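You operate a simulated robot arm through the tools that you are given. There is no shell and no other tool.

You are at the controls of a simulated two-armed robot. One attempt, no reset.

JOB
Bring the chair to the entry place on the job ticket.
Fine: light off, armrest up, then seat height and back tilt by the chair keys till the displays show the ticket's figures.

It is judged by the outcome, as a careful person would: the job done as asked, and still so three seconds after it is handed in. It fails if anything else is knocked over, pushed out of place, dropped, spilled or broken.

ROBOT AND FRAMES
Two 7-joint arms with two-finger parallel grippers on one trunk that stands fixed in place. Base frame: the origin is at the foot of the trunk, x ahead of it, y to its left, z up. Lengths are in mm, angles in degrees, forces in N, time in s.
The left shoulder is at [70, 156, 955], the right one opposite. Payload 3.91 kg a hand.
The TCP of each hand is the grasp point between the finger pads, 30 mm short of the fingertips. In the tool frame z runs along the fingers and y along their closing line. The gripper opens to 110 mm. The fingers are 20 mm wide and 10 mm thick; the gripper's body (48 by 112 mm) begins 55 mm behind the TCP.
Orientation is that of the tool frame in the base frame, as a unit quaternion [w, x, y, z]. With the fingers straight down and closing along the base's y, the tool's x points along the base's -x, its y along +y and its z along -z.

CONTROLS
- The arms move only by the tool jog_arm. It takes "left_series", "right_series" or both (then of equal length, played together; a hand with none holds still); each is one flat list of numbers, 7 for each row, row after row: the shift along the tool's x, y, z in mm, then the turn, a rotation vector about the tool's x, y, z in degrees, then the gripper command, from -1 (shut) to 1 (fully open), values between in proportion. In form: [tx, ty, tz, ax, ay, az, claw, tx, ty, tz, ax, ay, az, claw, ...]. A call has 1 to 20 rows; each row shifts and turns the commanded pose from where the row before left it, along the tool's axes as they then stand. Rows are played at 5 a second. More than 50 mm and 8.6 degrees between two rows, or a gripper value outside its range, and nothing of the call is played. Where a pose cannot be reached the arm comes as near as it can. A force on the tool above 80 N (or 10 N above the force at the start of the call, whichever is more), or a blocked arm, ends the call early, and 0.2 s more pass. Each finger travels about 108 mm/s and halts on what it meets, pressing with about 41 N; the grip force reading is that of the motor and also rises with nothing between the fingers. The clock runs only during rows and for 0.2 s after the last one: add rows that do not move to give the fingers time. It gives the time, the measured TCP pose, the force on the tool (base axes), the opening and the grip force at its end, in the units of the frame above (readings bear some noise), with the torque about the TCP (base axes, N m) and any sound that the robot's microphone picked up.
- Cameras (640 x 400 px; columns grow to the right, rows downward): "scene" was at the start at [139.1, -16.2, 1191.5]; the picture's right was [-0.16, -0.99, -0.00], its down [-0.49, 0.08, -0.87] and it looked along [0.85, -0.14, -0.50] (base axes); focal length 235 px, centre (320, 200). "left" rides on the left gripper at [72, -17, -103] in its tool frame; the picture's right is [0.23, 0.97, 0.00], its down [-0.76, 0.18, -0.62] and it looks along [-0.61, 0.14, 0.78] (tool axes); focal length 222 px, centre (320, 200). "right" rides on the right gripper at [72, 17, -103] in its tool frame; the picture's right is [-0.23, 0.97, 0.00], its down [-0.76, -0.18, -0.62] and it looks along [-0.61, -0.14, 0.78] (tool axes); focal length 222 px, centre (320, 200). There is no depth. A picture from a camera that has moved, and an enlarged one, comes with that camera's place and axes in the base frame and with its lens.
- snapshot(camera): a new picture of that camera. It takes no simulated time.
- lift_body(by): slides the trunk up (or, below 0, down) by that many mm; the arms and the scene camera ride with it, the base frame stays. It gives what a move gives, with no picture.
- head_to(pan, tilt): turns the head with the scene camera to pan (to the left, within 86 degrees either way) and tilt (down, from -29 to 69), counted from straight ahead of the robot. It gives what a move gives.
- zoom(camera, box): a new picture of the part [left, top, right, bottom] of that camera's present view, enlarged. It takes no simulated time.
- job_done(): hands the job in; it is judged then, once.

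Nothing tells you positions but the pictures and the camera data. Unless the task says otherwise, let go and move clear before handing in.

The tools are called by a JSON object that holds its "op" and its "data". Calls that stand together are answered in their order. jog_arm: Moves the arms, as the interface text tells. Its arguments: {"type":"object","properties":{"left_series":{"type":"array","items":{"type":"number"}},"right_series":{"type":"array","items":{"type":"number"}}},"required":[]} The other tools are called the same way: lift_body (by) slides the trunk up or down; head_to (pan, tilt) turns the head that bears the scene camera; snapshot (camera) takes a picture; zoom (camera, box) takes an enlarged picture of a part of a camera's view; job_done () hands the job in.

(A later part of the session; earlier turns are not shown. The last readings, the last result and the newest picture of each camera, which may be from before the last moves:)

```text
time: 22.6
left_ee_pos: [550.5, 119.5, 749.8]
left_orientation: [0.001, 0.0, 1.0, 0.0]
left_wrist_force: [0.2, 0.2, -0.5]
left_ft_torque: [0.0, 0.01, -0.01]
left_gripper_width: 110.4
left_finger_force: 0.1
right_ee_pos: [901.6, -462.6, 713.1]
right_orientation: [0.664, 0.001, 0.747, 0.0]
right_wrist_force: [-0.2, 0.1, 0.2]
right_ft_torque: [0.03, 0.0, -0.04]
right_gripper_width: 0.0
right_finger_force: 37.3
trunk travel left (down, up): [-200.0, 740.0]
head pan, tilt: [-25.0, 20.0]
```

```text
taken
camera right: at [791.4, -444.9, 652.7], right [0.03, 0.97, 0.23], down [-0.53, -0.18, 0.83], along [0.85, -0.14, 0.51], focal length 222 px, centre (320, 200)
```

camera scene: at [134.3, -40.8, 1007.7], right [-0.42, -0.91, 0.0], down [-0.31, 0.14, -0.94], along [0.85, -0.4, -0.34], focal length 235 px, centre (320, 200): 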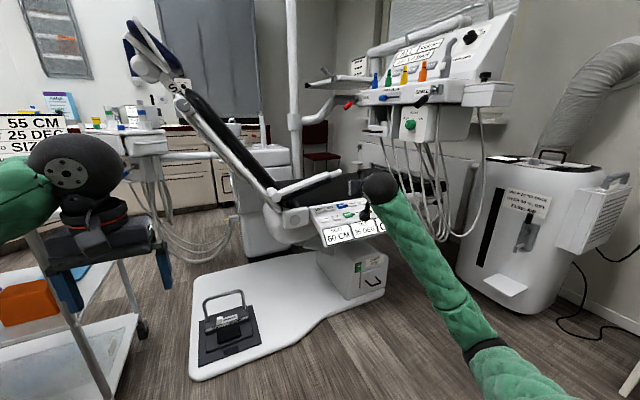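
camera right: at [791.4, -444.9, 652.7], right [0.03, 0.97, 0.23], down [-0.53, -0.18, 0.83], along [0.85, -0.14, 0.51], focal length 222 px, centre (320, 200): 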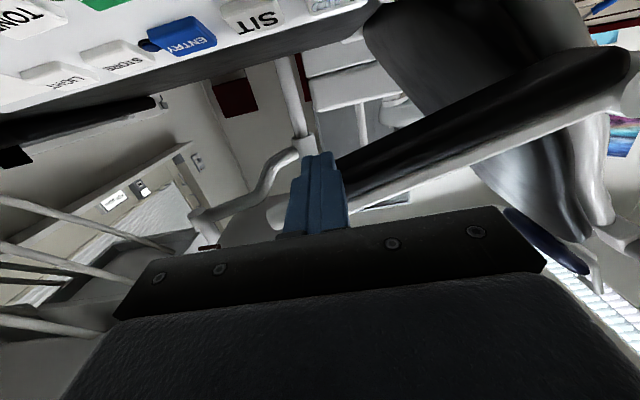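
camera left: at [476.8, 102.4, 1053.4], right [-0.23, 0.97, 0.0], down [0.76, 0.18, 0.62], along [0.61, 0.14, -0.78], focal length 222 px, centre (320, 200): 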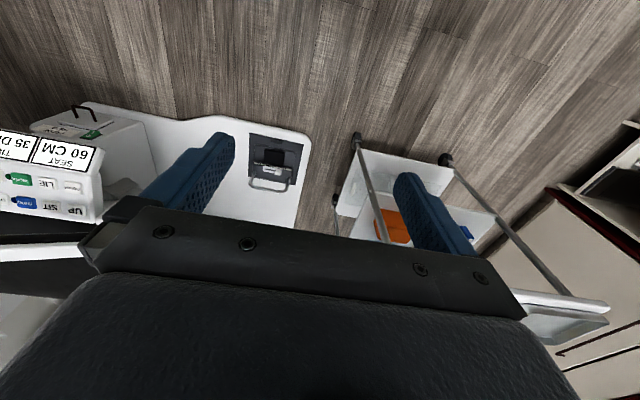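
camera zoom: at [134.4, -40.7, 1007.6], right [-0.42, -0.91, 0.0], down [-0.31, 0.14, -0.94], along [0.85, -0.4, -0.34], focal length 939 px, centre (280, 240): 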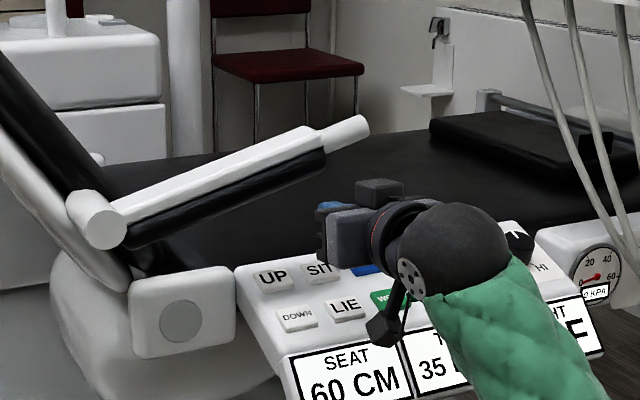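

The finger tip is just short of the bar and below it. I go on forward under it.

{"op": "jog_arm", "data": {"right_series": [-2.48, 0, 20.9, 0, 0, 0, -1, -2.48, 0, 20.9, 0, 0, 0, -1, -2.48, 0, 20.9, 0, 0, 0, -1, -2.48, 0, 20.9, 0, 0, 0, -1, -2.48, 0, 20.9, 0, 0, 0, -1, 0, 0, 0, 0, 0, 0, -1]}}

{"op": "zoom", "data": {"camera": "scene", "box": [250, 140, 410, 240]}}

{"op": "snapshot", "data": {"camera": "right"}}

```text
time: 24.0
left_ee_pos: [550.1, 118.7, 750.4]
left_orientation: [0.0, 0.0, 1.0, 0.0]
left_wrist_force: [0.2, -0.2, 0.1]
left_ft_torque: [-0.03, 0.04, 0.01]
left_gripper_width: 110.1
left_finger_force: 0.1
right_ee_pos: [1006.6, -461.5, 712.2]
right_orientation: [0.665, 0.001, 0.747, 0.0]
right_wrist_force: [0.4, -0.3, -0.4]
right_ft_torque: [0.0, -0.01, 0.0]
right_gripper_width: 0.1
right_finger_force: 37.6
trunk travel left (down, up): [-200.0, 740.0]
head pan, tilt: [-25.0, 20.0]
```

```text
4.00 times, centred on (330, 190) of scene
camera zoom: at [134.3, -40.8, 1007.6], right [-0.42, -0.91, 0.0], down [-0.31, 0.14, -0.94], along [0.85, -0.4, -0.34], focal length 939 px, centre (280, 240)
```

zoom: 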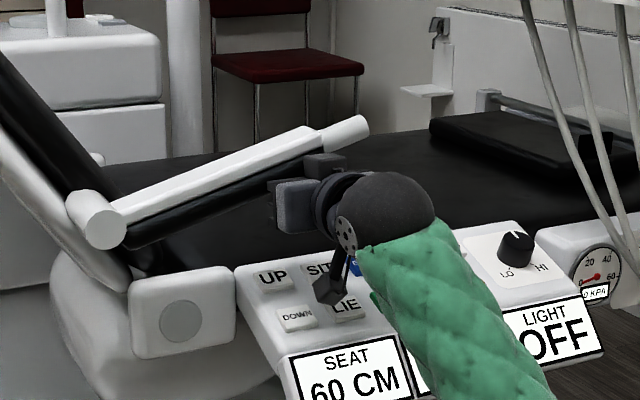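

```text
taken
camera right: at [895.4, -444.4, 651.9], right [0.03, 0.97, 0.23], down [-0.53, -0.18, 0.83], along [0.85, -0.14, 0.51], focal length 222 px, centre (320, 200)
```

right: 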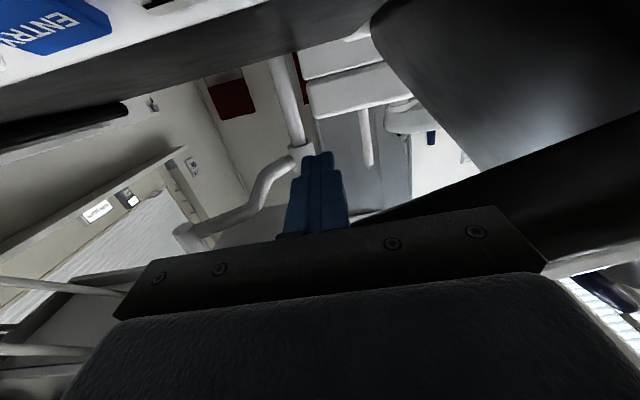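

The fingers are under the bar with no contact force yet. I now lift slowly along the arc about the hinge, a few degrees first, and check.

{"op": "jog_arm", "data": {"right_series": [-11.25, 0.3, -1.34, 0, 0, 0, -1, -11.22, 0.9, -1.33, 0, 0, 0, -1, -11.16, 1.5, -1.33, 0, 0, 0, -1, -11.07, 2.1, -1.32, 0, 0, 0, -1]}}

{"op": "zoom", "data": {"camera": "scene", "box": [250, 140, 410, 240]}}

```text
time: 25.0
left_ee_pos: [550.3, 118.3, 750.9]
left_orientation: [-0.001, 0.0, 1.0, 0.0]
left_wrist_force: [-0.3, -0.1, -0.1]
left_ft_torque: [0.01, -0.03, 0.0]
left_gripper_width: 110.3
left_finger_force: 0.1
right_ee_pos: [1007.2, -457.8, 758.0]
right_orientation: [0.665, 0.0, 0.747, 0.0]
right_wrist_force: [0.2, 0.9, -0.6]
right_ft_torque: [-0.05, 0.0, -0.05]
right_gripper_width: 0.1
right_finger_force: 37.3
trunk travel left (down, up): [-200.0, 740.0]
head pan, tilt: [-25.0, 20.0]
```

```text
4.00 times, centred on (330, 190) of scene
camera zoom: at [134.1, -40.4, 1007.7], right [-0.42, -0.91, 0.0], down [-0.31, 0.14, -0.94], along [0.85, -0.4, -0.34], focal length 939 px, centre (280, 240)
```

zoom: 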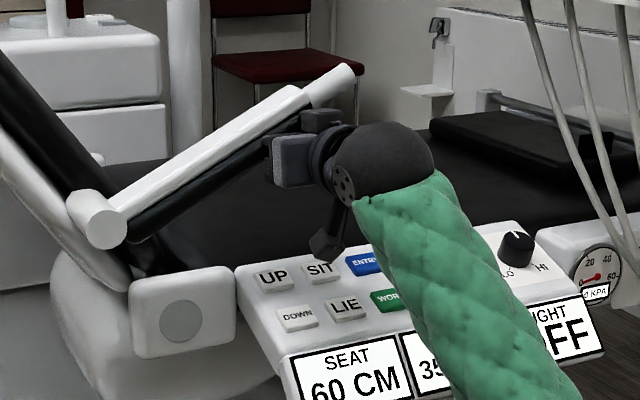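

The armrest rises with the fingers and with hardly any force. I continue along the arc to about half way.

{"op": "jog_arm", "data": {"right_series": [-10.94, 2.65, -1.3, 0, 0, 0, -1, -10.79, 3.22, -1.28, 0, 0, 0, -1, -10.61, 3.78, -1.26, 0, 0, 0, -1, -10.4, 4.34, -1.24, 0, 0, 0, -1, -10.16, 4.88, -1.21, 0, 0, 0, -1, -9.89, 5.41, -1.18, 0, 0, 0, -1, -9.59, 5.92, -1.14, 0, 0, 0, -1, -9.27, 6.42, -1.1, 0, 0, 0, -1, -8.93, 6.9, -1.06, 0, 0, 0, -1, -8.56, 7.36, -1.02, 0, 0, 0, -1, -8.16, 7.8, -0.97, 0, 0, 0, -1]}}

{"op": "zoom", "data": {"camera": "scene", "box": [220, 90, 412, 210]}}

{"op": "snapshot", "data": {"camera": "scene"}}

```text
time: 27.4
left_ee_pos: [550.5, 118.5, 751.0]
left_orientation: [-0.002, 0.0, 1.0, 0.0]
left_wrist_force: [0.1, 0.4, 0.3]
left_ft_torque: [-0.01, 0.0, 0.04]
left_gripper_width: 110.2
left_finger_force: 0.0
right_ee_pos: [1006.7, -399.0, 868.3]
right_orientation: [0.665, 0.001, 0.747, 0.0]
right_wrist_force: [1.2, -1.0, -2.7]
right_ft_torque: [0.0, -0.11, 0.03]
right_gripper_width: 0.0
right_finger_force: 38.1
trunk travel left (down, up): [-200.0, 740.0]
head pan, tilt: [-25.0, 20.0]
```

```text
3.33 times, centred on (316, 150) of scene
camera zoom: at [134.6, -41.0, 1007.6], right [-0.42, -0.91, 0.0], down [-0.31, 0.14, -0.94], along [0.85, -0.4, -0.34], focal length 783 px, centre (333, 367)
```

zoom: 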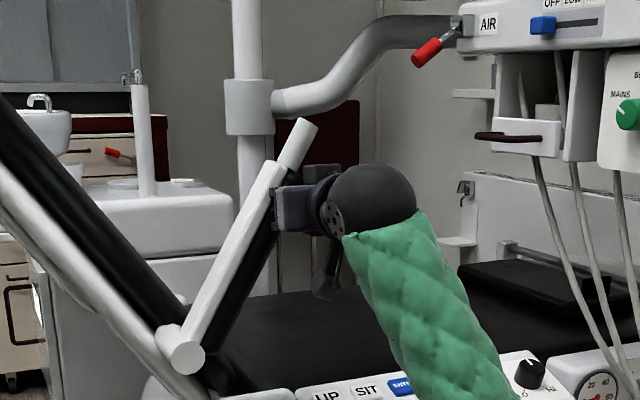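

```text
taken
camera scene: at [134.6, -41.0, 1007.6], right [-0.42, -0.91, 0.0], down [-0.31, 0.14, -0.94], along [0.85, -0.4, -0.34], focal length 235 px, centre (320, 200)
```

scene: 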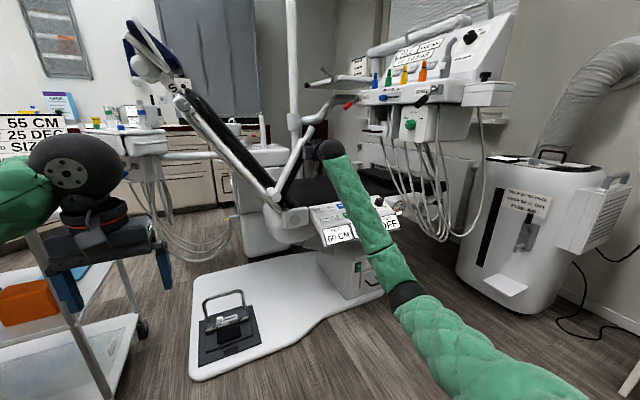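

It is about two-thirds up already. I continue the arc toward upright.

{"op": "jog_arm", "data": {"right_series": [-7.75, 8.22, -0.92, 0, 0, 0, -1, -7.32, 8.62, -0.87, 0, 0, 0, -1, -6.85, 8.99, -0.81, 0, 0, 0, -1, -6.38, 9.34, -0.76, 0, 0, 0, -1, -5.88, 9.66, -0.7, 0, 0, 0, -1, -5.37, 9.96, -0.64, 0, 0, 0, -1, -4.85, 10.23, -0.58, 0, 0, 0, -1, -4.31, 10.47, -0.51, 0, 0, 0, -1]}}

{"op": "zoom", "data": {"camera": "scene", "box": [220, 90, 412, 210]}}

```text
time: 29.2
left_ee_pos: [550.5, 118.7, 749.5]
left_orientation: [0.0, -0.001, 1.0, -0.001]
left_wrist_force: [-0.1, 0.1, 0.8]
left_ft_torque: [0.01, 0.0, -0.02]
left_gripper_width: 109.8
left_finger_force: 0.1
right_ee_pos: [1005.4, -321.6, 916.3]
right_orientation: [0.665, 0.0, 0.747, 0.0]
right_wrist_force: [0.8, -1.6, -1.0]
right_ft_torque: [0.01, -0.05, 0.05]
right_gripper_width: 0.2
right_finger_force: 37.0
trunk travel left (down, up): [-200.0, 740.0]
head pan, tilt: [-25.0, 20.0]
```

```text
3.33 times, centred on (316, 150) of scene
camera zoom: at [134.4, -40.9, 1007.6], right [-0.42, -0.91, 0.0], down [-0.31, 0.14, -0.94], along [0.85, -0.4, -0.34], focal length 783 px, centre (333, 367)
```

zoom: 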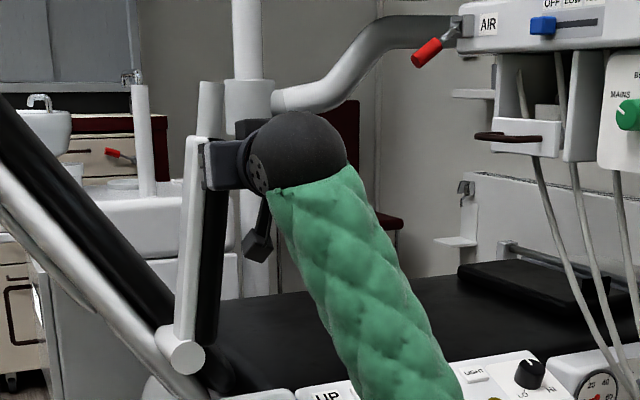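

The armrest is almost upright. I keep on in small steps, watching for the end stop.

{"op": "jog_arm", "data": {"right_series": [-3.75, 10.68, -0.45, 0, 0, 0, -1, -3.2, 10.87, -0.38, 0, 0, 0, -1, -2.63, 11.02, -0.31, 0, 0, 0, -1, -2.06, 11.15, -0.24, 0, 0, 0, -1]}}

{"op": "zoom", "data": {"camera": "scene", "box": [220, 90, 412, 210]}}

```text
time: 30.2
left_ee_pos: [550.5, 118.0, 749.1]
left_orientation: [0.001, 0.0, 1.0, 0.0]
left_wrist_force: [-0.2, -0.4, -1.1]
left_ft_torque: [-0.01, 0.01, -0.01]
left_gripper_width: 110.3
left_finger_force: 0.1
right_ee_pos: [1005.5, -277.8, 927.9]
right_orientation: [0.664, 0.0, 0.747, 0.001]
right_wrist_force: [0.6, -1.2, -0.9]
right_ft_torque: [-0.05, 0.03, 0.0]
right_gripper_width: 0.0
right_finger_force: 37.5
trunk travel left (down, up): [-200.0, 740.0]
head pan, tilt: [-25.0, 20.0]
```

```text
3.33 times, centred on (316, 150) of scene
camera zoom: at [134.4, -40.9, 1007.6], right [-0.42, -0.91, 0.0], down [-0.31, 0.14, -0.94], along [0.85, -0.4, -0.34], focal length 783 px, centre (333, 367)
```

zoom: 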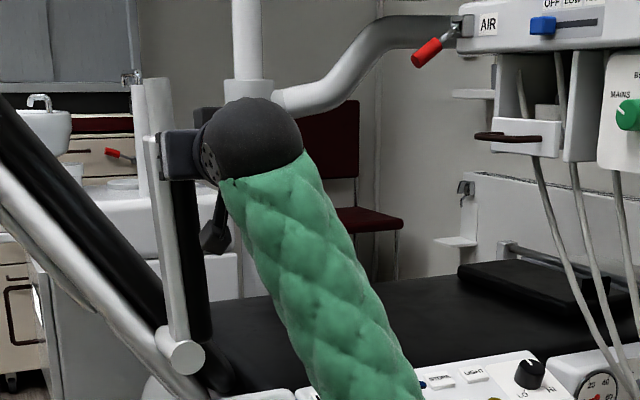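

It has come to about vertical with no stop felt. I go on in smaller steps.

{"op": "jog_arm", "data": {"right_series": [-0.8, 5.6, -0.1, 0, 0, 0, -1, -0.7, 5.6, -0.08, 0, 0, 0, -1, -0.5, 5.65, -0.06, 0, 0, 0, -1, -0.4, 5.65, -0.05, 0, 0, 0, -1]}}

{"op": "zoom", "data": {"camera": "scene", "box": [220, 90, 412, 210]}}

```text
time: 31.2
left_ee_pos: [549.5, 119.0, 751.2]
left_orientation: [-0.001, 0.0, 1.0, -0.001]
left_wrist_force: [0.5, -0.2, 0.8]
left_ft_torque: [-0.03, -0.02, -0.01]
left_gripper_width: 109.9
left_finger_force: 0.1
right_ee_pos: [1006.1, -256.5, 929.1]
right_orientation: [0.665, 0.0, 0.747, 0.0]
right_wrist_force: [0.4, -1.3, -0.8]
right_ft_torque: [-0.04, 0.02, 0.01]
right_gripper_width: 0.0
right_finger_force: 37.8
trunk travel left (down, up): [-200.0, 740.0]
head pan, tilt: [-25.0, 20.0]
```

```text
3.33 times, centred on (316, 150) of scene
camera zoom: at [134.4, -40.9, 1007.6], right [-0.42, -0.91, 0.0], down [-0.31, 0.14, -0.94], along [0.85, -0.4, -0.34], focal length 783 px, centre (333, 367)
```

zoom: 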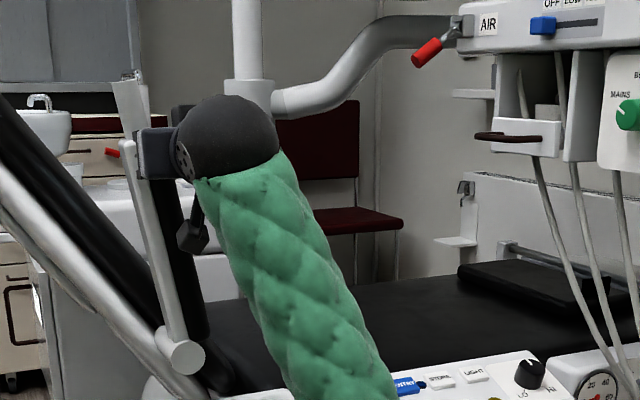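

Still free, now leaning back past vertical. I continue to the stop in small steps.

{"op": "jog_arm", "data": {"right_series": [-0.2, 5.7, 0, 0, 0, 0, -1, 0, 5.7, 0, 0, 0, 0, -1, 0.1, 5.7, 0, 0, 0, 0, -1, 0.3, 5.7, 0, 0, 0, 0, -1]}}

{"op": "zoom", "data": {"camera": "scene", "box": [220, 90, 412, 210]}}

```text
time: 32.2
left_ee_pos: [550.9, 119.4, 751.2]
left_orientation: [0.001, 0.0, 1.0, 0.001]
left_wrist_force: [-0.5, -0.3, 0.3]
left_ft_torque: [-0.04, 0.02, -0.02]
left_gripper_width: 109.9
left_finger_force: 0.1
right_ee_pos: [1003.7, -232.9, 930.5]
right_orientation: [0.664, 0.0, 0.748, 0.0]
right_wrist_force: [0.8, -1.6, -0.4]
right_ft_torque: [-0.03, 0.0, -0.01]
right_gripper_width: 0.2
right_finger_force: 37.7
trunk travel left (down, up): [-200.0, 740.0]
head pan, tilt: [-25.0, 20.0]
```

```text
3.33 times, centred on (316, 150) of scene
camera zoom: at [134.5, -40.9, 1007.6], right [-0.42, -0.91, 0.0], down [-0.31, 0.14, -0.94], along [0.85, -0.4, -0.34], focal length 783 px, centre (333, 367)
```

zoom: 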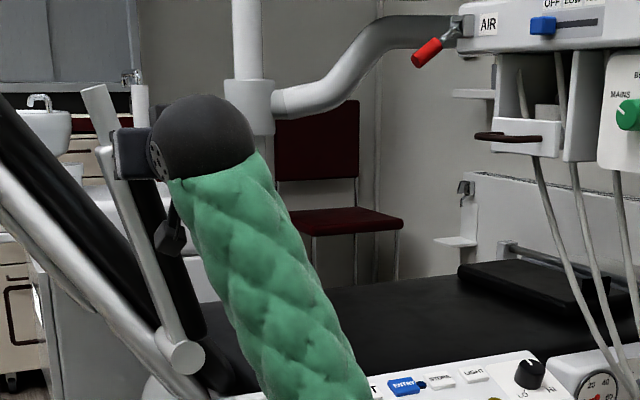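

Still moving freely. I continue a little further back.

{"op": "jog_arm", "data": {"right_series": [0.5, 5.65, 0.06, 0, 0, 0, -1, 0.6, 5.6, 0.07, 0, 0, 0, -1, 0.8, 5.6, 0.09, 0, 0, 0, -1, 0.9, 5.55, 0.1, 0, 0, 0, -1]}}

{"op": "zoom", "data": {"camera": "scene", "box": [220, 90, 412, 210]}}

```text
time: 33.2
left_ee_pos: [550.0, 119.2, 750.6]
left_orientation: [0.0, 0.0, 1.0, 0.001]
left_wrist_force: [0.4, -0.6, -0.2]
left_ft_torque: [-0.06, -0.02, 0.02]
left_gripper_width: 110.0
left_finger_force: 0.0
right_ee_pos: [1005.2, -210.3, 927.4]
right_orientation: [0.665, 0.0, 0.747, 0.001]
right_wrist_force: [-0.8, -1.1, 0.7]
right_ft_torque: [-0.04, -0.01, 0.01]
right_gripper_width: 0.0
right_finger_force: 38.0
trunk travel left (down, up): [-200.0, 740.0]
head pan, tilt: [-25.0, 20.0]
```

```text
3.33 times, centred on (316, 150) of scene
camera zoom: at [134.2, -40.8, 1007.7], right [-0.42, -0.91, 0.0], down [-0.31, 0.14, -0.94], along [0.85, -0.4, -0.34], focal length 783 px, centre (333, 367)
```

zoom: 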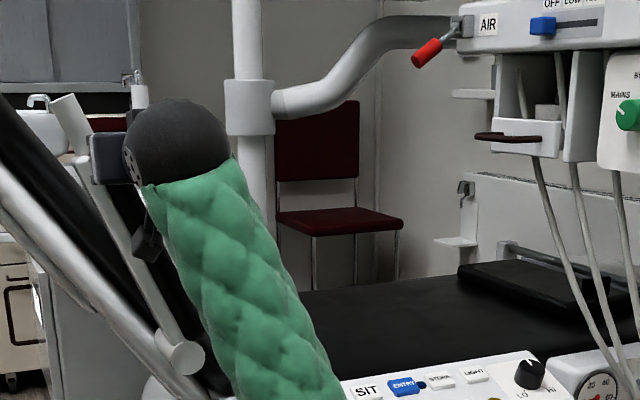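

Nearly in line with the back rail now. A few more small steps to find the stop.

{"op": "jog_arm", "data": {"right_series": [1.0, 5.5, 0.12, 0, 0, 0, -1, 1.1, 5.5, 0.13, 0, 0, 0, -1, 1.3, 5.5, 0.15, 0, 0, 0, -1]}}

{"op": "zoom", "data": {"camera": "scene", "box": [220, 90, 412, 210]}}

```text
time: 34.0
left_ee_pos: [551.0, 119.2, 750.8]
left_orientation: [0.0, 0.0, 1.0, 0.0]
left_wrist_force: [0.5, 0.0, 0.6]
left_ft_torque: [-0.01, 0.01, -0.01]
left_gripper_width: 110.1
left_finger_force: 0.2
right_ee_pos: [1006.5, -193.4, 922.5]
right_orientation: [0.665, 0.001, 0.747, 0.0]
right_wrist_force: [0.4, -2.0, 0.1]
right_ft_torque: [-0.04, 0.01, 0.0]
right_gripper_width: 0.0
right_finger_force: 37.6
trunk travel left (down, up): [-200.0, 740.0]
head pan, tilt: [-25.0, 20.0]
```

```text
3.33 times, centred on (316, 150) of scene
camera zoom: at [134.4, -40.8, 1007.6], right [-0.42, -0.91, 0.0], down [-0.31, 0.14, -0.94], along [0.85, -0.4, -0.34], focal length 783 px, centre (333, 367)
```

zoom: 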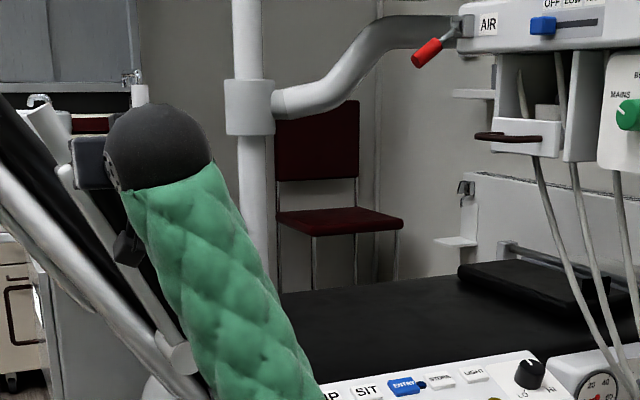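

Still easy. A few more steps.

{"op": "jog_arm", "data": {"right_series": [1.4, 5.4, 0.17, 0, 0, 0, -1, 1.5, 5.4, 0.18, 0, 0, 0, -1, 1.6, 5.4, 0.19, 0, 0, 0, -1]}}

{"op": "zoom", "data": {"camera": "scene", "box": [220, 90, 412, 210]}}

```text
time: 34.8
left_ee_pos: [549.3, 119.0, 750.6]
left_orientation: [0.0, 0.0, 1.0, 0.0]
left_wrist_force: [0.1, -0.5, -1.3]
left_ft_torque: [-0.02, -0.03, 0.01]
left_gripper_width: 109.9
left_finger_force: 0.0
right_ee_pos: [1004.9, -176.7, 919.8]
right_orientation: [0.664, 0.0, 0.747, 0.001]
right_wrist_force: [0.3, -1.0, 0.1]
right_ft_torque: [-0.05, -0.02, -0.01]
right_gripper_width: 0.0
right_finger_force: 37.5
trunk travel left (down, up): [-200.0, 740.0]
head pan, tilt: [-25.0, 20.0]
```

```text
3.33 times, centred on (316, 150) of scene
camera zoom: at [134.4, -40.8, 1007.6], right [-0.42, -0.91, 0.0], down [-0.31, 0.14, -0.94], along [0.85, -0.4, -0.34], focal length 783 px, centre (333, 367)
```

zoom: 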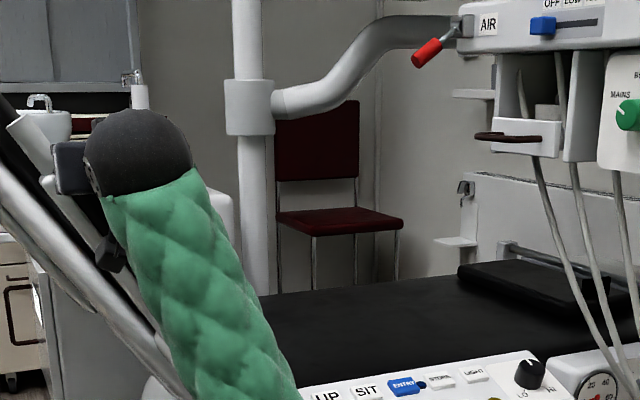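

It is close to lying along the back rail. I push on gently to find the end stop.

{"op": "jog_arm", "data": {"right_series": [1.7, 5.3, 0.2, 0, 0, 0, -1, 1.9, 5.3, 0.22, 0, 0, 0, -1, 2.0, 5.2, 0.24, 0, 0, 0, -1, 2.1, 5.2, 0.25, 0, 0, 0, -1]}}

{"op": "zoom", "data": {"camera": "scene", "box": [200, 90, 392, 210]}}

{"op": "snapshot", "data": {"camera": "right"}}

```text
time: 35.8
left_ee_pos: [550.8, 118.3, 750.7]
left_orientation: [0.0, 0.001, 1.0, 0.001]
left_wrist_force: [0.5, 0.4, -1.3]
left_ft_torque: [0.0, 0.03, 0.0]
left_gripper_width: 110.2
left_finger_force: 0.1
right_ee_pos: [1004.2, -162.8, 911.2]
right_orientation: [0.665, 0.003, 0.747, -0.001]
right_wrist_force: [8.1, -33.4, 13.5]
right_ft_torque: [-0.16, -0.09, -0.08]
right_gripper_width: 0.1
right_finger_force: 37.5
trunk travel left (down, up): [-200.0, 740.0]
head pan, tilt: [-25.0, 20.0]
```

```text
3.33 times, centred on (296, 150) of scene
camera zoom: at [133.8, -43.1, 1007.9], right [-0.42, -0.91, 0.0], down [-0.31, 0.15, -0.94], along [0.85, -0.4, -0.34], focal length 783 px, centre (400, 367)
```

zoom: 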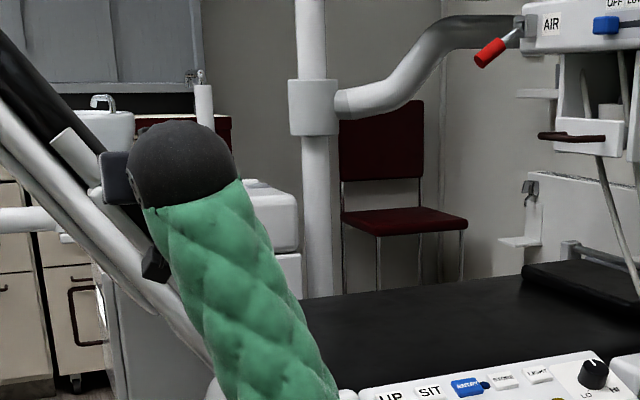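

```text
taken
camera right: at [894.3, -144.3, 851.6], right [0.03, 0.97, 0.23], down [-0.53, -0.18, 0.83], along [0.85, -0.15, 0.51], focal length 222 px, centre (320, 200)
```

right: 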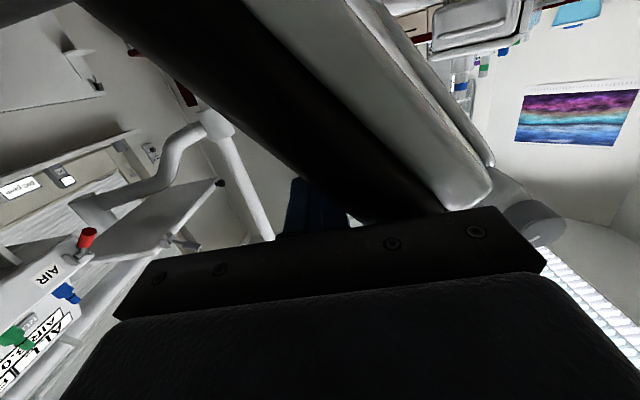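

Force rose to about 35 N: the armrest has met its stop. I ease off toward the foot side and then draw straight back, and check that it stays up.

{"op": "jog_arm", "data": {"right_series": [-4.97, -12.5, -0.59, 0, 0, 0, -1, -4.97, -12.5, -0.59, 0, 0, 0, -1, 0, -10, 0, 0, 0, 0, -1, 4.72, 0, -39.7, 0, 0, 0, -1, 4.72, 0, -39.7, 0, 0, 0, -1, 4.72, 0, -39.7, 0, 0, 0, -1, 4.72, 0, -39.7, 0, 0, 0, -1, 4.72, 0, -39.7, 0, 0, 0, -1]}}

{"op": "snapshot", "data": {"camera": "scene"}}

{"op": "snapshot", "data": {"camera": "right"}}

```text
time: 37.6
left_ee_pos: [549.8, 119.0, 749.9]
left_orientation: [0.001, 0.0, 1.0, 0.0]
left_wrist_force: [0.0, 0.2, -0.6]
left_ft_torque: [0.01, 0.04, 0.02]
left_gripper_width: 109.8
left_finger_force: 0.0
right_ee_pos: [802.8, -194.6, 920.6]
right_orientation: [0.664, 0.0, 0.748, 0.0]
right_wrist_force: [0.1, 0.7, -0.3]
right_ft_torque: [0.0, 0.01, -0.02]
right_gripper_width: 0.1
right_finger_force: 38.0
trunk travel left (down, up): [-200.0, 740.0]
head pan, tilt: [-25.0, 20.0]
```

```text
taken
camera scene: at [134.3, -40.7, 1007.7], right [-0.42, -0.91, 0.0], down [-0.31, 0.14, -0.94], along [0.85, -0.4, -0.34], focal length 235 px, centre (320, 200)
```

scene: 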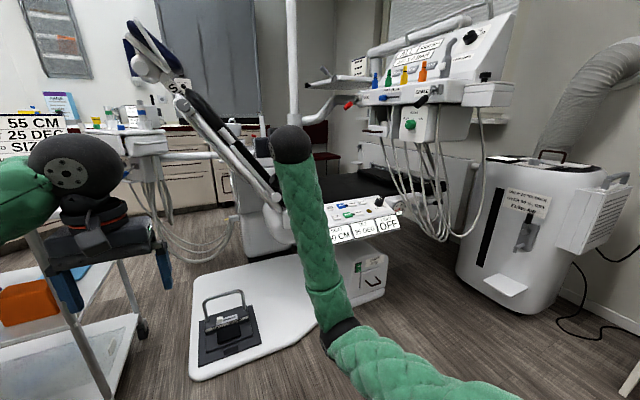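

```text
taken
camera right: at [693.0, -177.0, 860.5], right [0.03, 0.97, 0.23], down [-0.53, -0.18, 0.83], along [0.85, -0.14, 0.51], focal length 222 px, centre (320, 200)
```

right: 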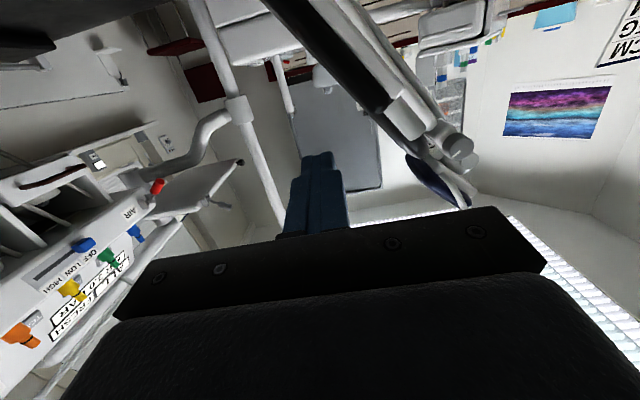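

The armrest stays up, lying along the back rail. Now I swing the right hand back in front of the panel and tilt it down again for the keys.

{"op": "jog_arm", "data": {"right_series": [20.5, -40.3, -1.4, 0, 0, 0, -1, 20.5, -40.3, -1.4, 0, 0, 0, -1, 20.5, -40.3, -1.4, 0, 0, 0, -1, 20.5, -40.3, -1.4, 0, 0, 0, -1, 20.5, -40.3, -1.4, 0, 0, 0, -1, 20.5, -40.3, -1.4, 0, 0, 0, -1, 0, 0, 0, 0, 8.3, 0, -1, 0, 0, 0, 0, 8.3, 0, -1, 0, 0, 0, 0, 8.3, 0, -1, 0, 0, 0, 0, 8.3, 0, -1]}}

{"op": "snapshot", "data": {"camera": "scene"}}

{"op": "snapshot", "data": {"camera": "right"}}

{"op": "zoom", "data": {"camera": "scene", "box": [220, 90, 412, 210]}}

```text
time: 39.8
left_ee_pos: [551.4, 119.6, 750.1]
left_orientation: [0.0, 0.0, 1.0, 0.0]
left_wrist_force: [0.1, 1.0, -1.0]
left_ft_torque: [0.03, -0.01, 0.0]
left_gripper_width: 110.1
left_finger_force: 0.0
right_ee_pos: [782.9, -433.8, 798.7]
right_orientation: [0.422, 0.001, 0.906, 0.0]
right_wrist_force: [0.3, -0.2, 0.5]
right_ft_torque: [0.01, -0.01, 0.03]
right_gripper_width: 0.0
right_finger_force: 37.9
trunk travel left (down, up): [-200.0, 740.0]
head pan, tilt: [-25.0, 20.0]
```

```text
taken
camera scene: at [134.1, -40.9, 1007.6], right [-0.42, -0.91, 0.0], down [-0.31, 0.14, -0.94], along [0.85, -0.4, -0.34], focal length 235 px, centre (320, 200)
```

scene: 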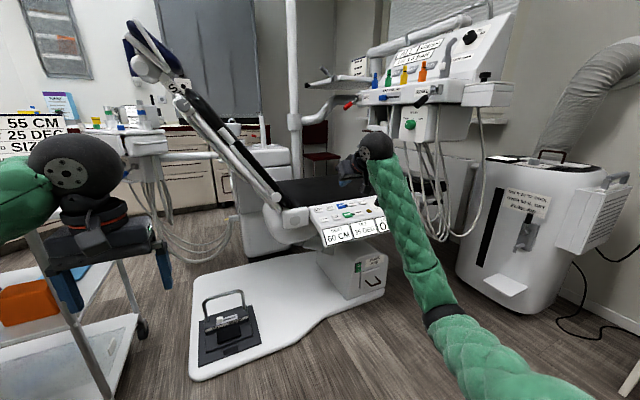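

```text
taken
camera right: at [657.0, -417.3, 810.3], right [0.15, 0.97, 0.17], down [0.01, -0.18, 0.98], along [0.99, -0.14, -0.04], focal length 222 px, centre (320, 200)
```

right: 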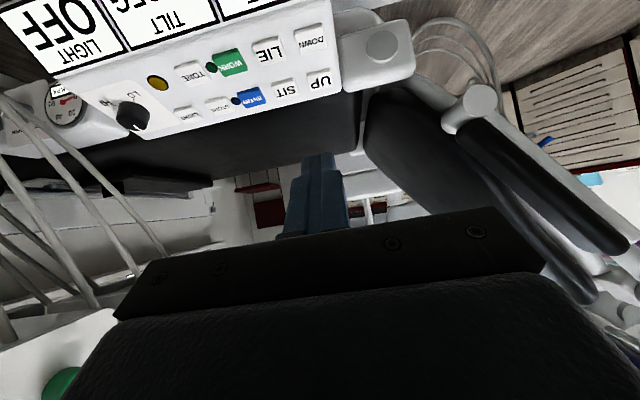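

```text
3.33 times, centred on (316, 150) of scene
camera zoom: at [134.1, -40.9, 1007.6], right [-0.42, -0.91, 0.0], down [-0.31, 0.14, -0.94], along [0.85, -0.4, -0.34], focal length 783 px, centre (333, 367)
```

zoom: 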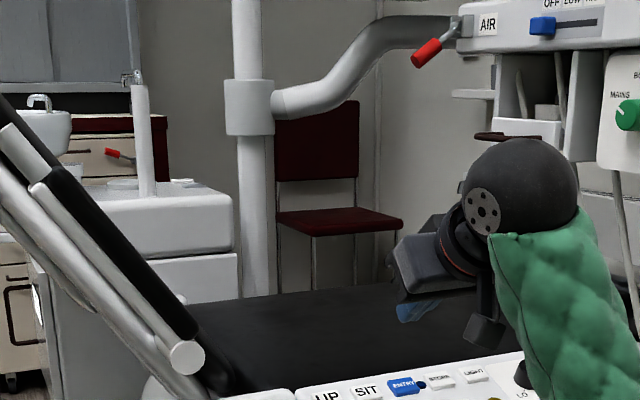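

The keys read DOWN ≈ [941, −435, 593], UP ≈ [999, −434, 613], SIT ≈ [997, −491, 613], LIE ≈ [940, −493, 592]. I move the tip to 50 mm off the DOWN key.

{"op": "jog_arm", "data": {"right_series": [6.2, -0.24, 36, 0, 0, 0, -1, 6.2, -0.24, 36, 0, 0, 0, -1, 6.2, -0.24, 36, 0, 0, 0, -1, 6.2, -0.24, 36, 0, 0, 0, -1, 6.1, -0.24, 36, 0, 0, 0, -1, 0, 0, 0, 0, 0, 0, -1]}}

{"op": "snapshot", "data": {"camera": "right"}}

{"op": "zoom", "data": {"camera": "scene", "box": [280, 160, 408, 240]}}

```text
time: 41.2
left_ee_pos: [550.2, 119.7, 750.0]
left_orientation: [0.0, 0.0, 1.0, 0.001]
left_wrist_force: [0.9, 0.2, 0.2]
left_ft_torque: [-0.01, -0.02, 0.01]
left_gripper_width: 110.2
left_finger_force: 0.0
right_ee_pos: [901.2, -437.1, 661.2]
right_orientation: [0.423, -0.001, 0.906, 0.001]
right_wrist_force: [0.5, 0.4, 0.0]
right_ft_torque: [0.0, 0.01, -0.01]
right_gripper_width: 0.2
right_finger_force: 37.4
trunk travel left (down, up): [-200.0, 740.0]
head pan, tilt: [-25.0, 20.0]
```

```text
taken
camera right: at [775.0, -420.1, 671.5], right [0.15, 0.97, 0.17], down [0.01, -0.18, 0.98], along [0.99, -0.14, -0.04], focal length 222 px, centre (320, 200)
```

right: 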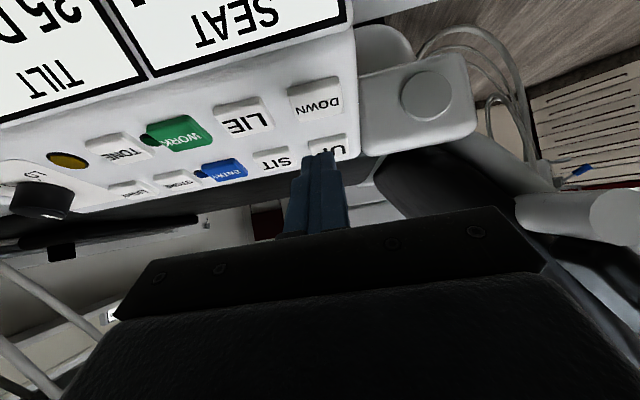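

```text
5.00 times, centred on (344, 200) of scene
camera zoom: at [134.4, -40.9, 1007.6], right [-0.42, -0.91, 0.0], down [-0.31, 0.14, -0.94], along [0.85, -0.4, -0.34], focal length 1174 px, centre (200, 200)
```

zoom: 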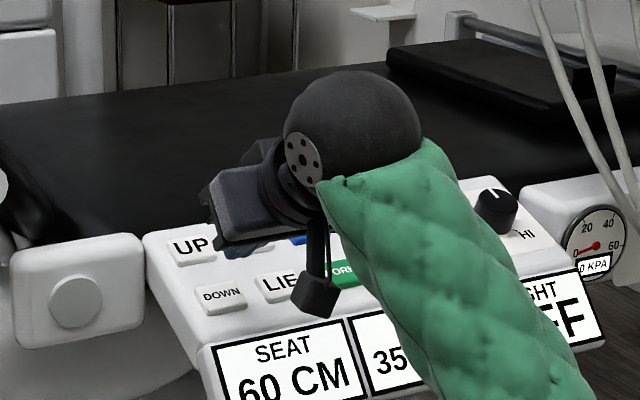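

The tip stands off the DOWN key as planned. I press it in fine steps and retreat in the same call, then read the displays.

{"op": "jog_arm", "data": {"right_series": [18.7, 1.5, 33.1, 0, 0, 0, -1, 0.98, 0, 1.74, 0, 0, 0, -1, 0.98, 0, 1.74, 0, 0, 0, -1, 0.98, 0, 1.74, 0, 0, 0, -1, 0.98, 0, 1.74, 0, 0, 0, -1, -18.7, 0, -33.1, 0, 0, 0, -1]}}

{"op": "zoom", "data": {"camera": "scene", "box": [280, 160, 408, 240]}}

{"op": "snapshot", "data": {"camera": "right"}}

```text
time: 42.6
left_ee_pos: [550.0, 120.2, 751.2]
left_orientation: [0.0, -0.001, 1.0, 0.0]
left_wrist_force: [0.3, -0.4, -0.8]
left_ft_torque: [0.02, -0.02, 0.04]
left_gripper_width: 109.5
left_finger_force: 0.1
right_ee_pos: [905.7, -432.8, 652.3]
right_orientation: [0.424, 0.0, 0.906, 0.001]
right_wrist_force: [0.6, -0.1, 0.1]
right_ft_torque: [0.01, -0.01, -0.01]
right_gripper_width: 0.0
right_finger_force: 37.5
trunk travel left (down, up): [-200.0, 740.0]
head pan, tilt: [-25.0, 20.0]
heard: click
```

```text
5.00 times, centred on (344, 200) of scene
camera zoom: at [134.2, -40.8, 1007.6], right [-0.42, -0.91, 0.0], down [-0.31, 0.14, -0.94], along [0.85, -0.4, -0.34], focal length 1174 px, centre (200, 200)
```

zoom: 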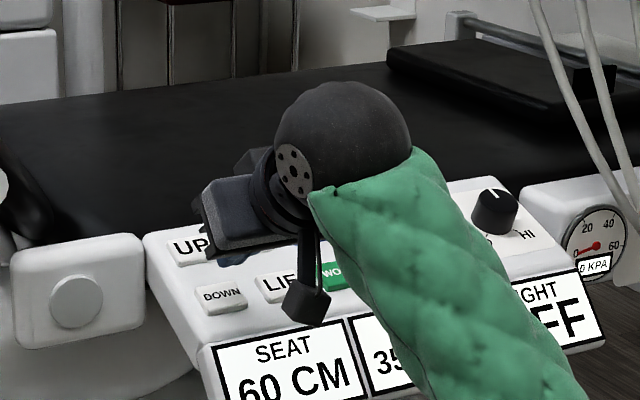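

```text
taken
camera right: at [779.8, -415.9, 663.7], right [0.15, 0.97, 0.18], down [0.01, -0.18, 0.98], along [0.99, -0.14, -0.04], focal length 222 px, centre (320, 200)
```

right: 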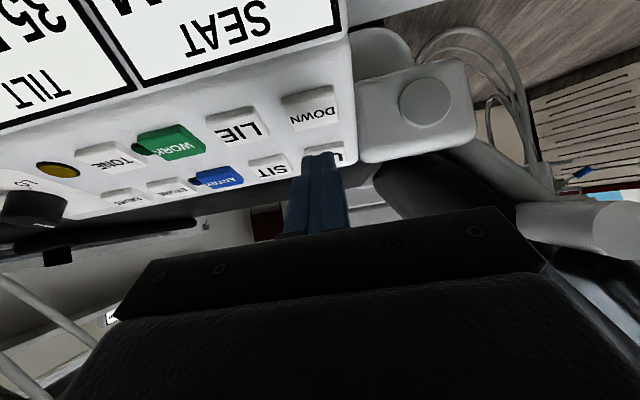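

A click came but SEAT still shows 60 CM, so perhaps the key must be held. I press again and hold for about a second, then look while it's held.

{"op": "jog_arm", "data": {"right_series": [15.7, 0, 27.9, 0, 0, 0, -1, 2.95, 0, 5.23, 0, 0, 0, -1, 0, 0, 0, 0, 0, 0, -1, 0, 0, 0, 0, 0, 0, -1, 0, 0, 0, 0, 0, 0, -1, 0, 0, 0, 0, 0, 0, -1, 0, 0, 0, 0, 0, 0, -1]}}

{"op": "zoom", "data": {"camera": "scene", "box": [280, 160, 408, 240]}}

{"op": "snapshot", "data": {"camera": "right"}}

```text
time: 44.2
left_ee_pos: [549.5, 120.4, 751.3]
left_orientation: [-0.001, 0.0, 1.0, 0.0]
left_wrist_force: [-0.1, -0.1, 0.1]
left_ft_torque: [0.0, -0.01, 0.01]
left_gripper_width: 110.1
left_finger_force: 0.1
right_ee_pos: [917.7, -434.2, 618.8]
right_orientation: [0.423, -0.001, 0.906, 0.0]
right_wrist_force: [0.4, -0.5, 4.1]
right_ft_torque: [-0.03, -0.1, 0.0]
right_gripper_width: 0.0
right_finger_force: 38.0
trunk travel left (down, up): [-200.0, 740.0]
head pan, tilt: [-25.0, 20.0]
heard: click
```

```text
5.00 times, centred on (344, 200) of scene
camera zoom: at [134.0, -40.7, 1007.7], right [-0.42, -0.91, 0.0], down [-0.31, 0.14, -0.94], along [0.85, -0.4, -0.34], focal length 1174 px, centre (200, 200)
```

zoom: 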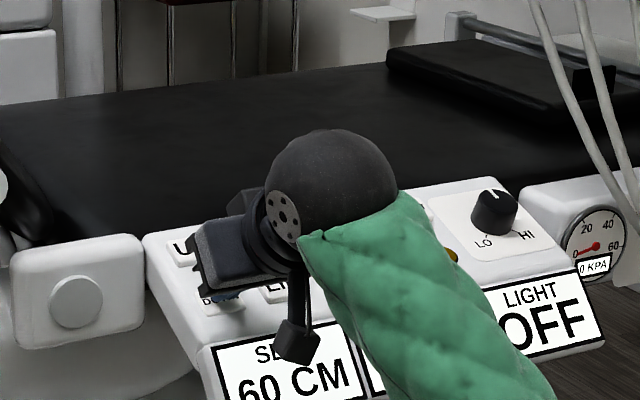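

```text
taken
camera right: at [792.1, -416.3, 628.2], right [0.15, 0.97, 0.17], down [0.01, -0.18, 0.98], along [0.99, -0.14, -0.04], focal length 222 px, centre (320, 200)
```

right: 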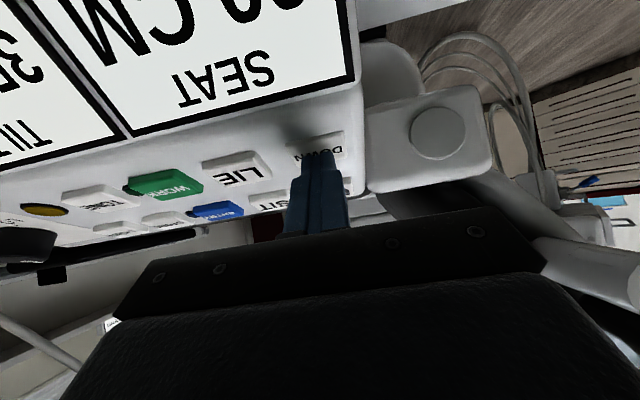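

The key is down (about 4 N) but SEAT still reads 60 CM. I hold it a few seconds more to see whether anything moves.

{"op": "jog_arm", "data": {"right_series": [0, 0, 0, 0, 0, 0, -1, 0, 0, 0, 0, 0, 0, -1, 0, 0, 0, 0, 0, 0, -1, 0, 0, 0, 0, 0, 0, -1, 0, 0, 0, 0, 0, 0, -1, 0, 0, 0, 0, 0, 0, -1, 0, 0, 0, 0, 0, 0, -1, 0, 0, 0, 0, 0, 0, -1, 0, 0, 0, 0, 0, 0, -1, 0, 0, 0, 0, 0, 0, -1]}}

{"op": "zoom", "data": {"camera": "scene", "box": [240, 130, 432, 250]}}

{"op": "snapshot", "data": {"camera": "scene"}}

```text
time: 46.4
left_ee_pos: [550.5, 119.8, 749.7]
left_orientation: [0.0, 0.0, 1.0, 0.0]
left_wrist_force: [-0.3, -0.4, -0.6]
left_ft_torque: [0.02, -0.01, 0.02]
left_gripper_width: 110.0
left_finger_force: 0.1
right_ee_pos: [917.2, -432.3, 618.7]
right_orientation: [0.424, 0.0, 0.906, 0.001]
right_wrist_force: [-1.4, -0.3, 4.9]
right_ft_torque: [-0.03, -0.04, -0.02]
right_gripper_width: 0.1
right_finger_force: 38.4
trunk travel left (down, up): [-200.0, 740.0]
head pan, tilt: [-25.0, 20.0]
```

```text
3.33 times, centred on (336, 190) of scene
camera zoom: at [133.9, -40.7, 1007.7], right [-0.42, -0.91, 0.0], down [-0.31, 0.14, -0.94], along [0.85, -0.4, -0.34], focal length 783 px, centre (267, 233)
```

zoom: 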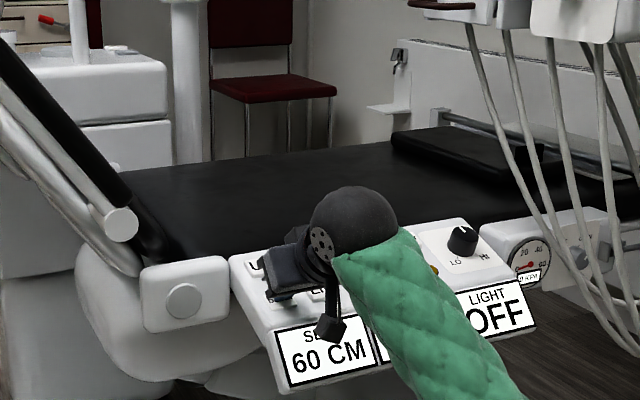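

```text
taken
camera scene: at [133.9, -40.7, 1007.7], right [-0.42, -0.91, 0.0], down [-0.31, 0.14, -0.94], along [0.85, -0.4, -0.34], focal length 235 px, centre (320, 200)
```

scene: 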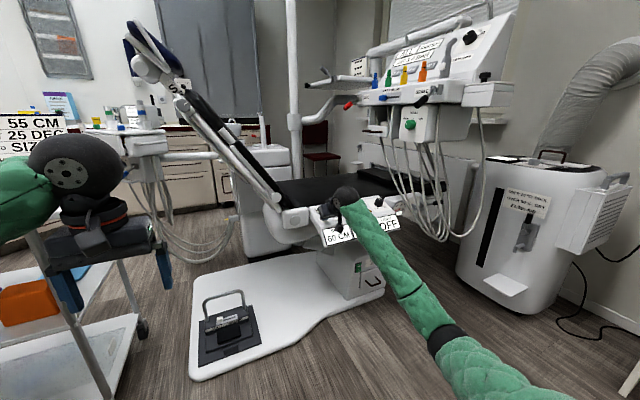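

The DOWN key clicks but the chair doesn't respond, so something is holding it back. I release the key, back away, and look closely at the foot control, the base box with its switch and labels, and the rest.

{"op": "jog_arm", "data": {"right_series": [-14.7, 0, -26.1, 0, 0, 0, -1, -14.7, 0, -26.1, 0, 0, 0, -1, 5, -10, -40, 0, 0, 0, -1, 5, -10, -40, 0, 0, 0, -1, 5, -10, -40, 0, 0, 0, -1]}}

{"op": "zoom", "data": {"camera": "scene", "box": [180, 270, 300, 380]}}

{"op": "zoom", "data": {"camera": "scene", "box": [310, 230, 400, 310]}}

{"op": "zoom", "data": {"camera": "scene", "box": [230, 150, 420, 260]}}

{"op": "zoom", "data": {"camera": "scene", "box": [330, 40, 530, 170]}}

{"op": "snapshot", "data": {"camera": "right"}}

```text
time: 47.6
left_ee_pos: [549.2, 120.2, 751.2]
left_orientation: [-0.001, 0.0, 1.0, 0.0]
left_wrist_force: [-0.1, -0.1, 0.2]
left_ft_torque: [0.03, -0.02, -0.02]
left_gripper_width: 109.7
left_finger_force: 0.0
right_ee_pos: [794.2, -464.1, 739.8]
right_orientation: [0.423, -0.001, 0.906, 0.0]
right_wrist_force: [-0.1, -0.3, -0.3]
right_ft_torque: [-0.02, -0.02, -0.02]
right_gripper_width: 0.0
right_finger_force: 37.8
trunk travel left (down, up): [-200.0, 740.0]
head pan, tilt: [-25.0, 20.0]
```

```text
3.64 times, centred on (240, 325) of scene
camera zoom: at [134.3, -40.6, 1007.7], right [-0.42, -0.91, 0.0], down [-0.31, 0.14, -0.94], along [0.85, -0.4, -0.34], focal length 854 px, centre (611, -254)
```

zoom: 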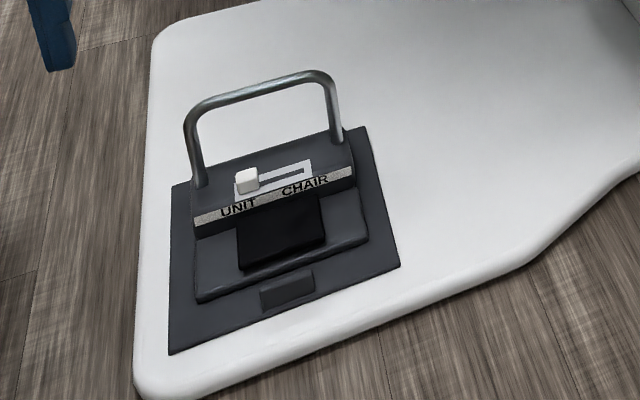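

```text
5.00 times, centred on (355, 270) of scene
camera zoom: at [134.3, -40.6, 1007.7], right [-0.42, -0.91, 0.0], down [-0.31, 0.14, -0.94], along [0.85, -0.4, -0.34], focal length 1174 px, centre (145, -150)
```

zoom: 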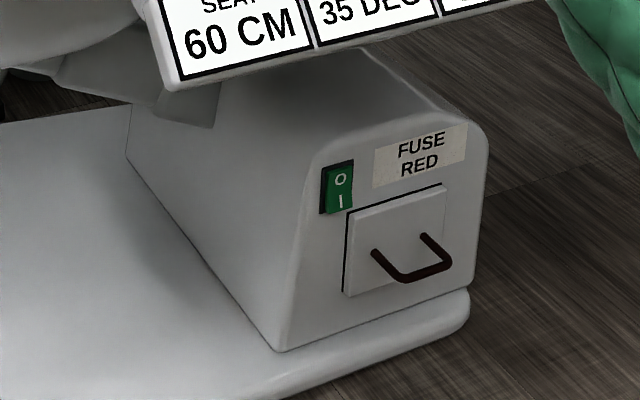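

```text
3.37 times, centred on (325, 205) of scene
camera zoom: at [134.3, -40.6, 1007.7], right [-0.42, -0.91, 0.0], down [-0.31, 0.14, -0.94], along [0.85, -0.4, -0.34], focal length 791 px, centre (303, 183)
```

zoom: 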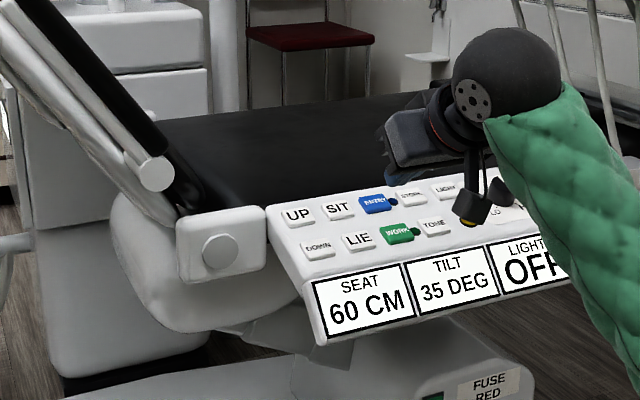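

```text
3.08 times, centred on (430, 105) of scene
camera zoom: at [134.3, -40.6, 1007.7], right [-0.42, -0.91, 0.0], down [-0.31, 0.14, -0.94], along [0.85, -0.4, -0.34], focal length 722 px, centre (-18, 492)
```

zoom: 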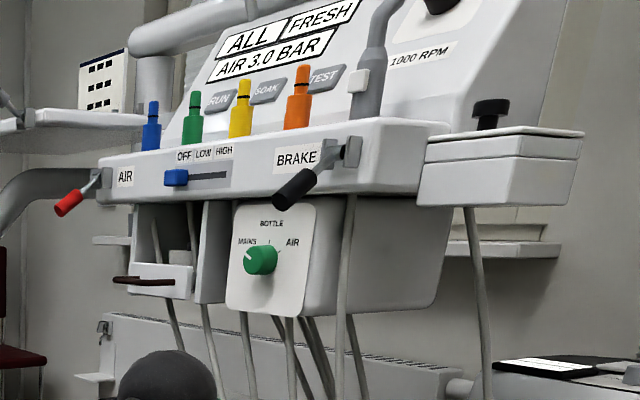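

```text
taken
camera right: at [668.5, -445.8, 749.8], right [0.14, 0.97, 0.17], down [0.01, -0.18, 0.98], along [0.99, -0.14, -0.04], focal length 222 px, centre (320, 200)
```

right: 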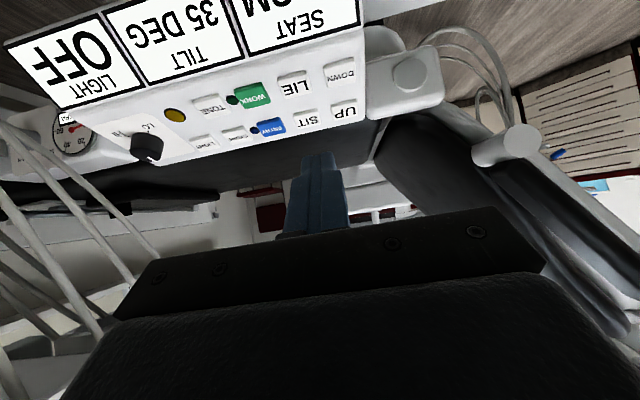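

The foot control has a UNIT / CHAIR selector, standing at UNIT, and the power switch looks lit. Before drawing conclusions I test the SIT key, which is needed anyway, and see whether TILT responds.

{"op": "jog_arm", "data": {"right_series": [-10.6, -5.4, 34.4, 0, 0, 0, -1, -10.6, -5.4, 34.4, 0, 0, 0, -1, -10.6, -5.4, 34.4, 0, 0, 0, -1, -10.6, -5.4, 34.4, 0, 0, 0, -1, -10.6, -5.4, 34.4, 0, 0, 0, -1, 0, 0, 0, 0, 0, 0, -1, 13.75, 0, 24.4, 0, 0, 0, -1, 0, 0, 0, 0, 0, 0, -1]}}

{"op": "snapshot", "data": {"camera": "right"}}

{"op": "zoom", "data": {"camera": "scene", "box": [280, 160, 408, 240]}}

```text
time: 49.4
left_ee_pos: [550.5, 118.9, 750.4]
left_orientation: [0.0, 0.0, 1.0, 0.0]
left_wrist_force: [-0.1, 0.0, 0.1]
left_ft_torque: [0.0, 0.0, -0.03]
left_gripper_width: 110.0
left_finger_force: 0.1
right_ee_pos: [968.7, -491.1, 643.0]
right_orientation: [0.423, -0.001, 0.906, 0.001]
right_wrist_force: [-0.6, 0.0, 0.7]
right_ft_torque: [0.02, 0.01, -0.01]
right_gripper_width: 0.0
right_finger_force: 37.6
trunk travel left (down, up): [-200.0, 740.0]
head pan, tilt: [-25.0, 20.0]
```

```text
taken
camera right: at [843.5, -474.6, 653.5], right [0.15, 0.97, 0.18], down [0.01, -0.18, 0.98], along [0.99, -0.14, -0.04], focal length 222 px, centre (320, 200)
```

right: 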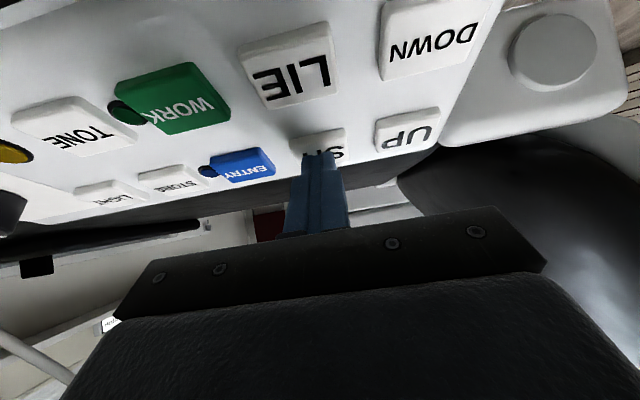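

```text
5.00 times, centred on (344, 200) of scene
camera zoom: at [134.5, -40.9, 1007.6], right [-0.42, -0.91, 0.0], down [-0.31, 0.14, -0.94], along [0.85, -0.4, -0.34], focal length 1174 px, centre (200, 200)
```

zoom: 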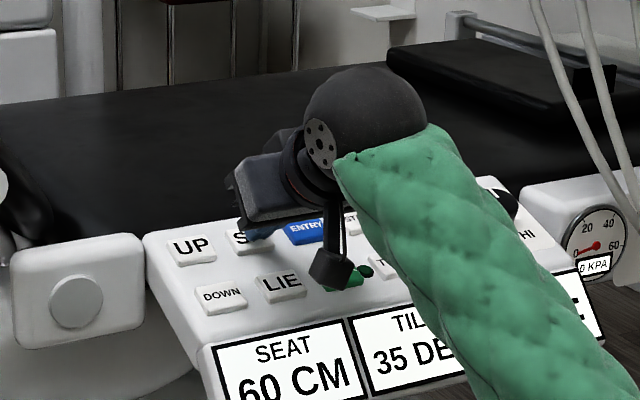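

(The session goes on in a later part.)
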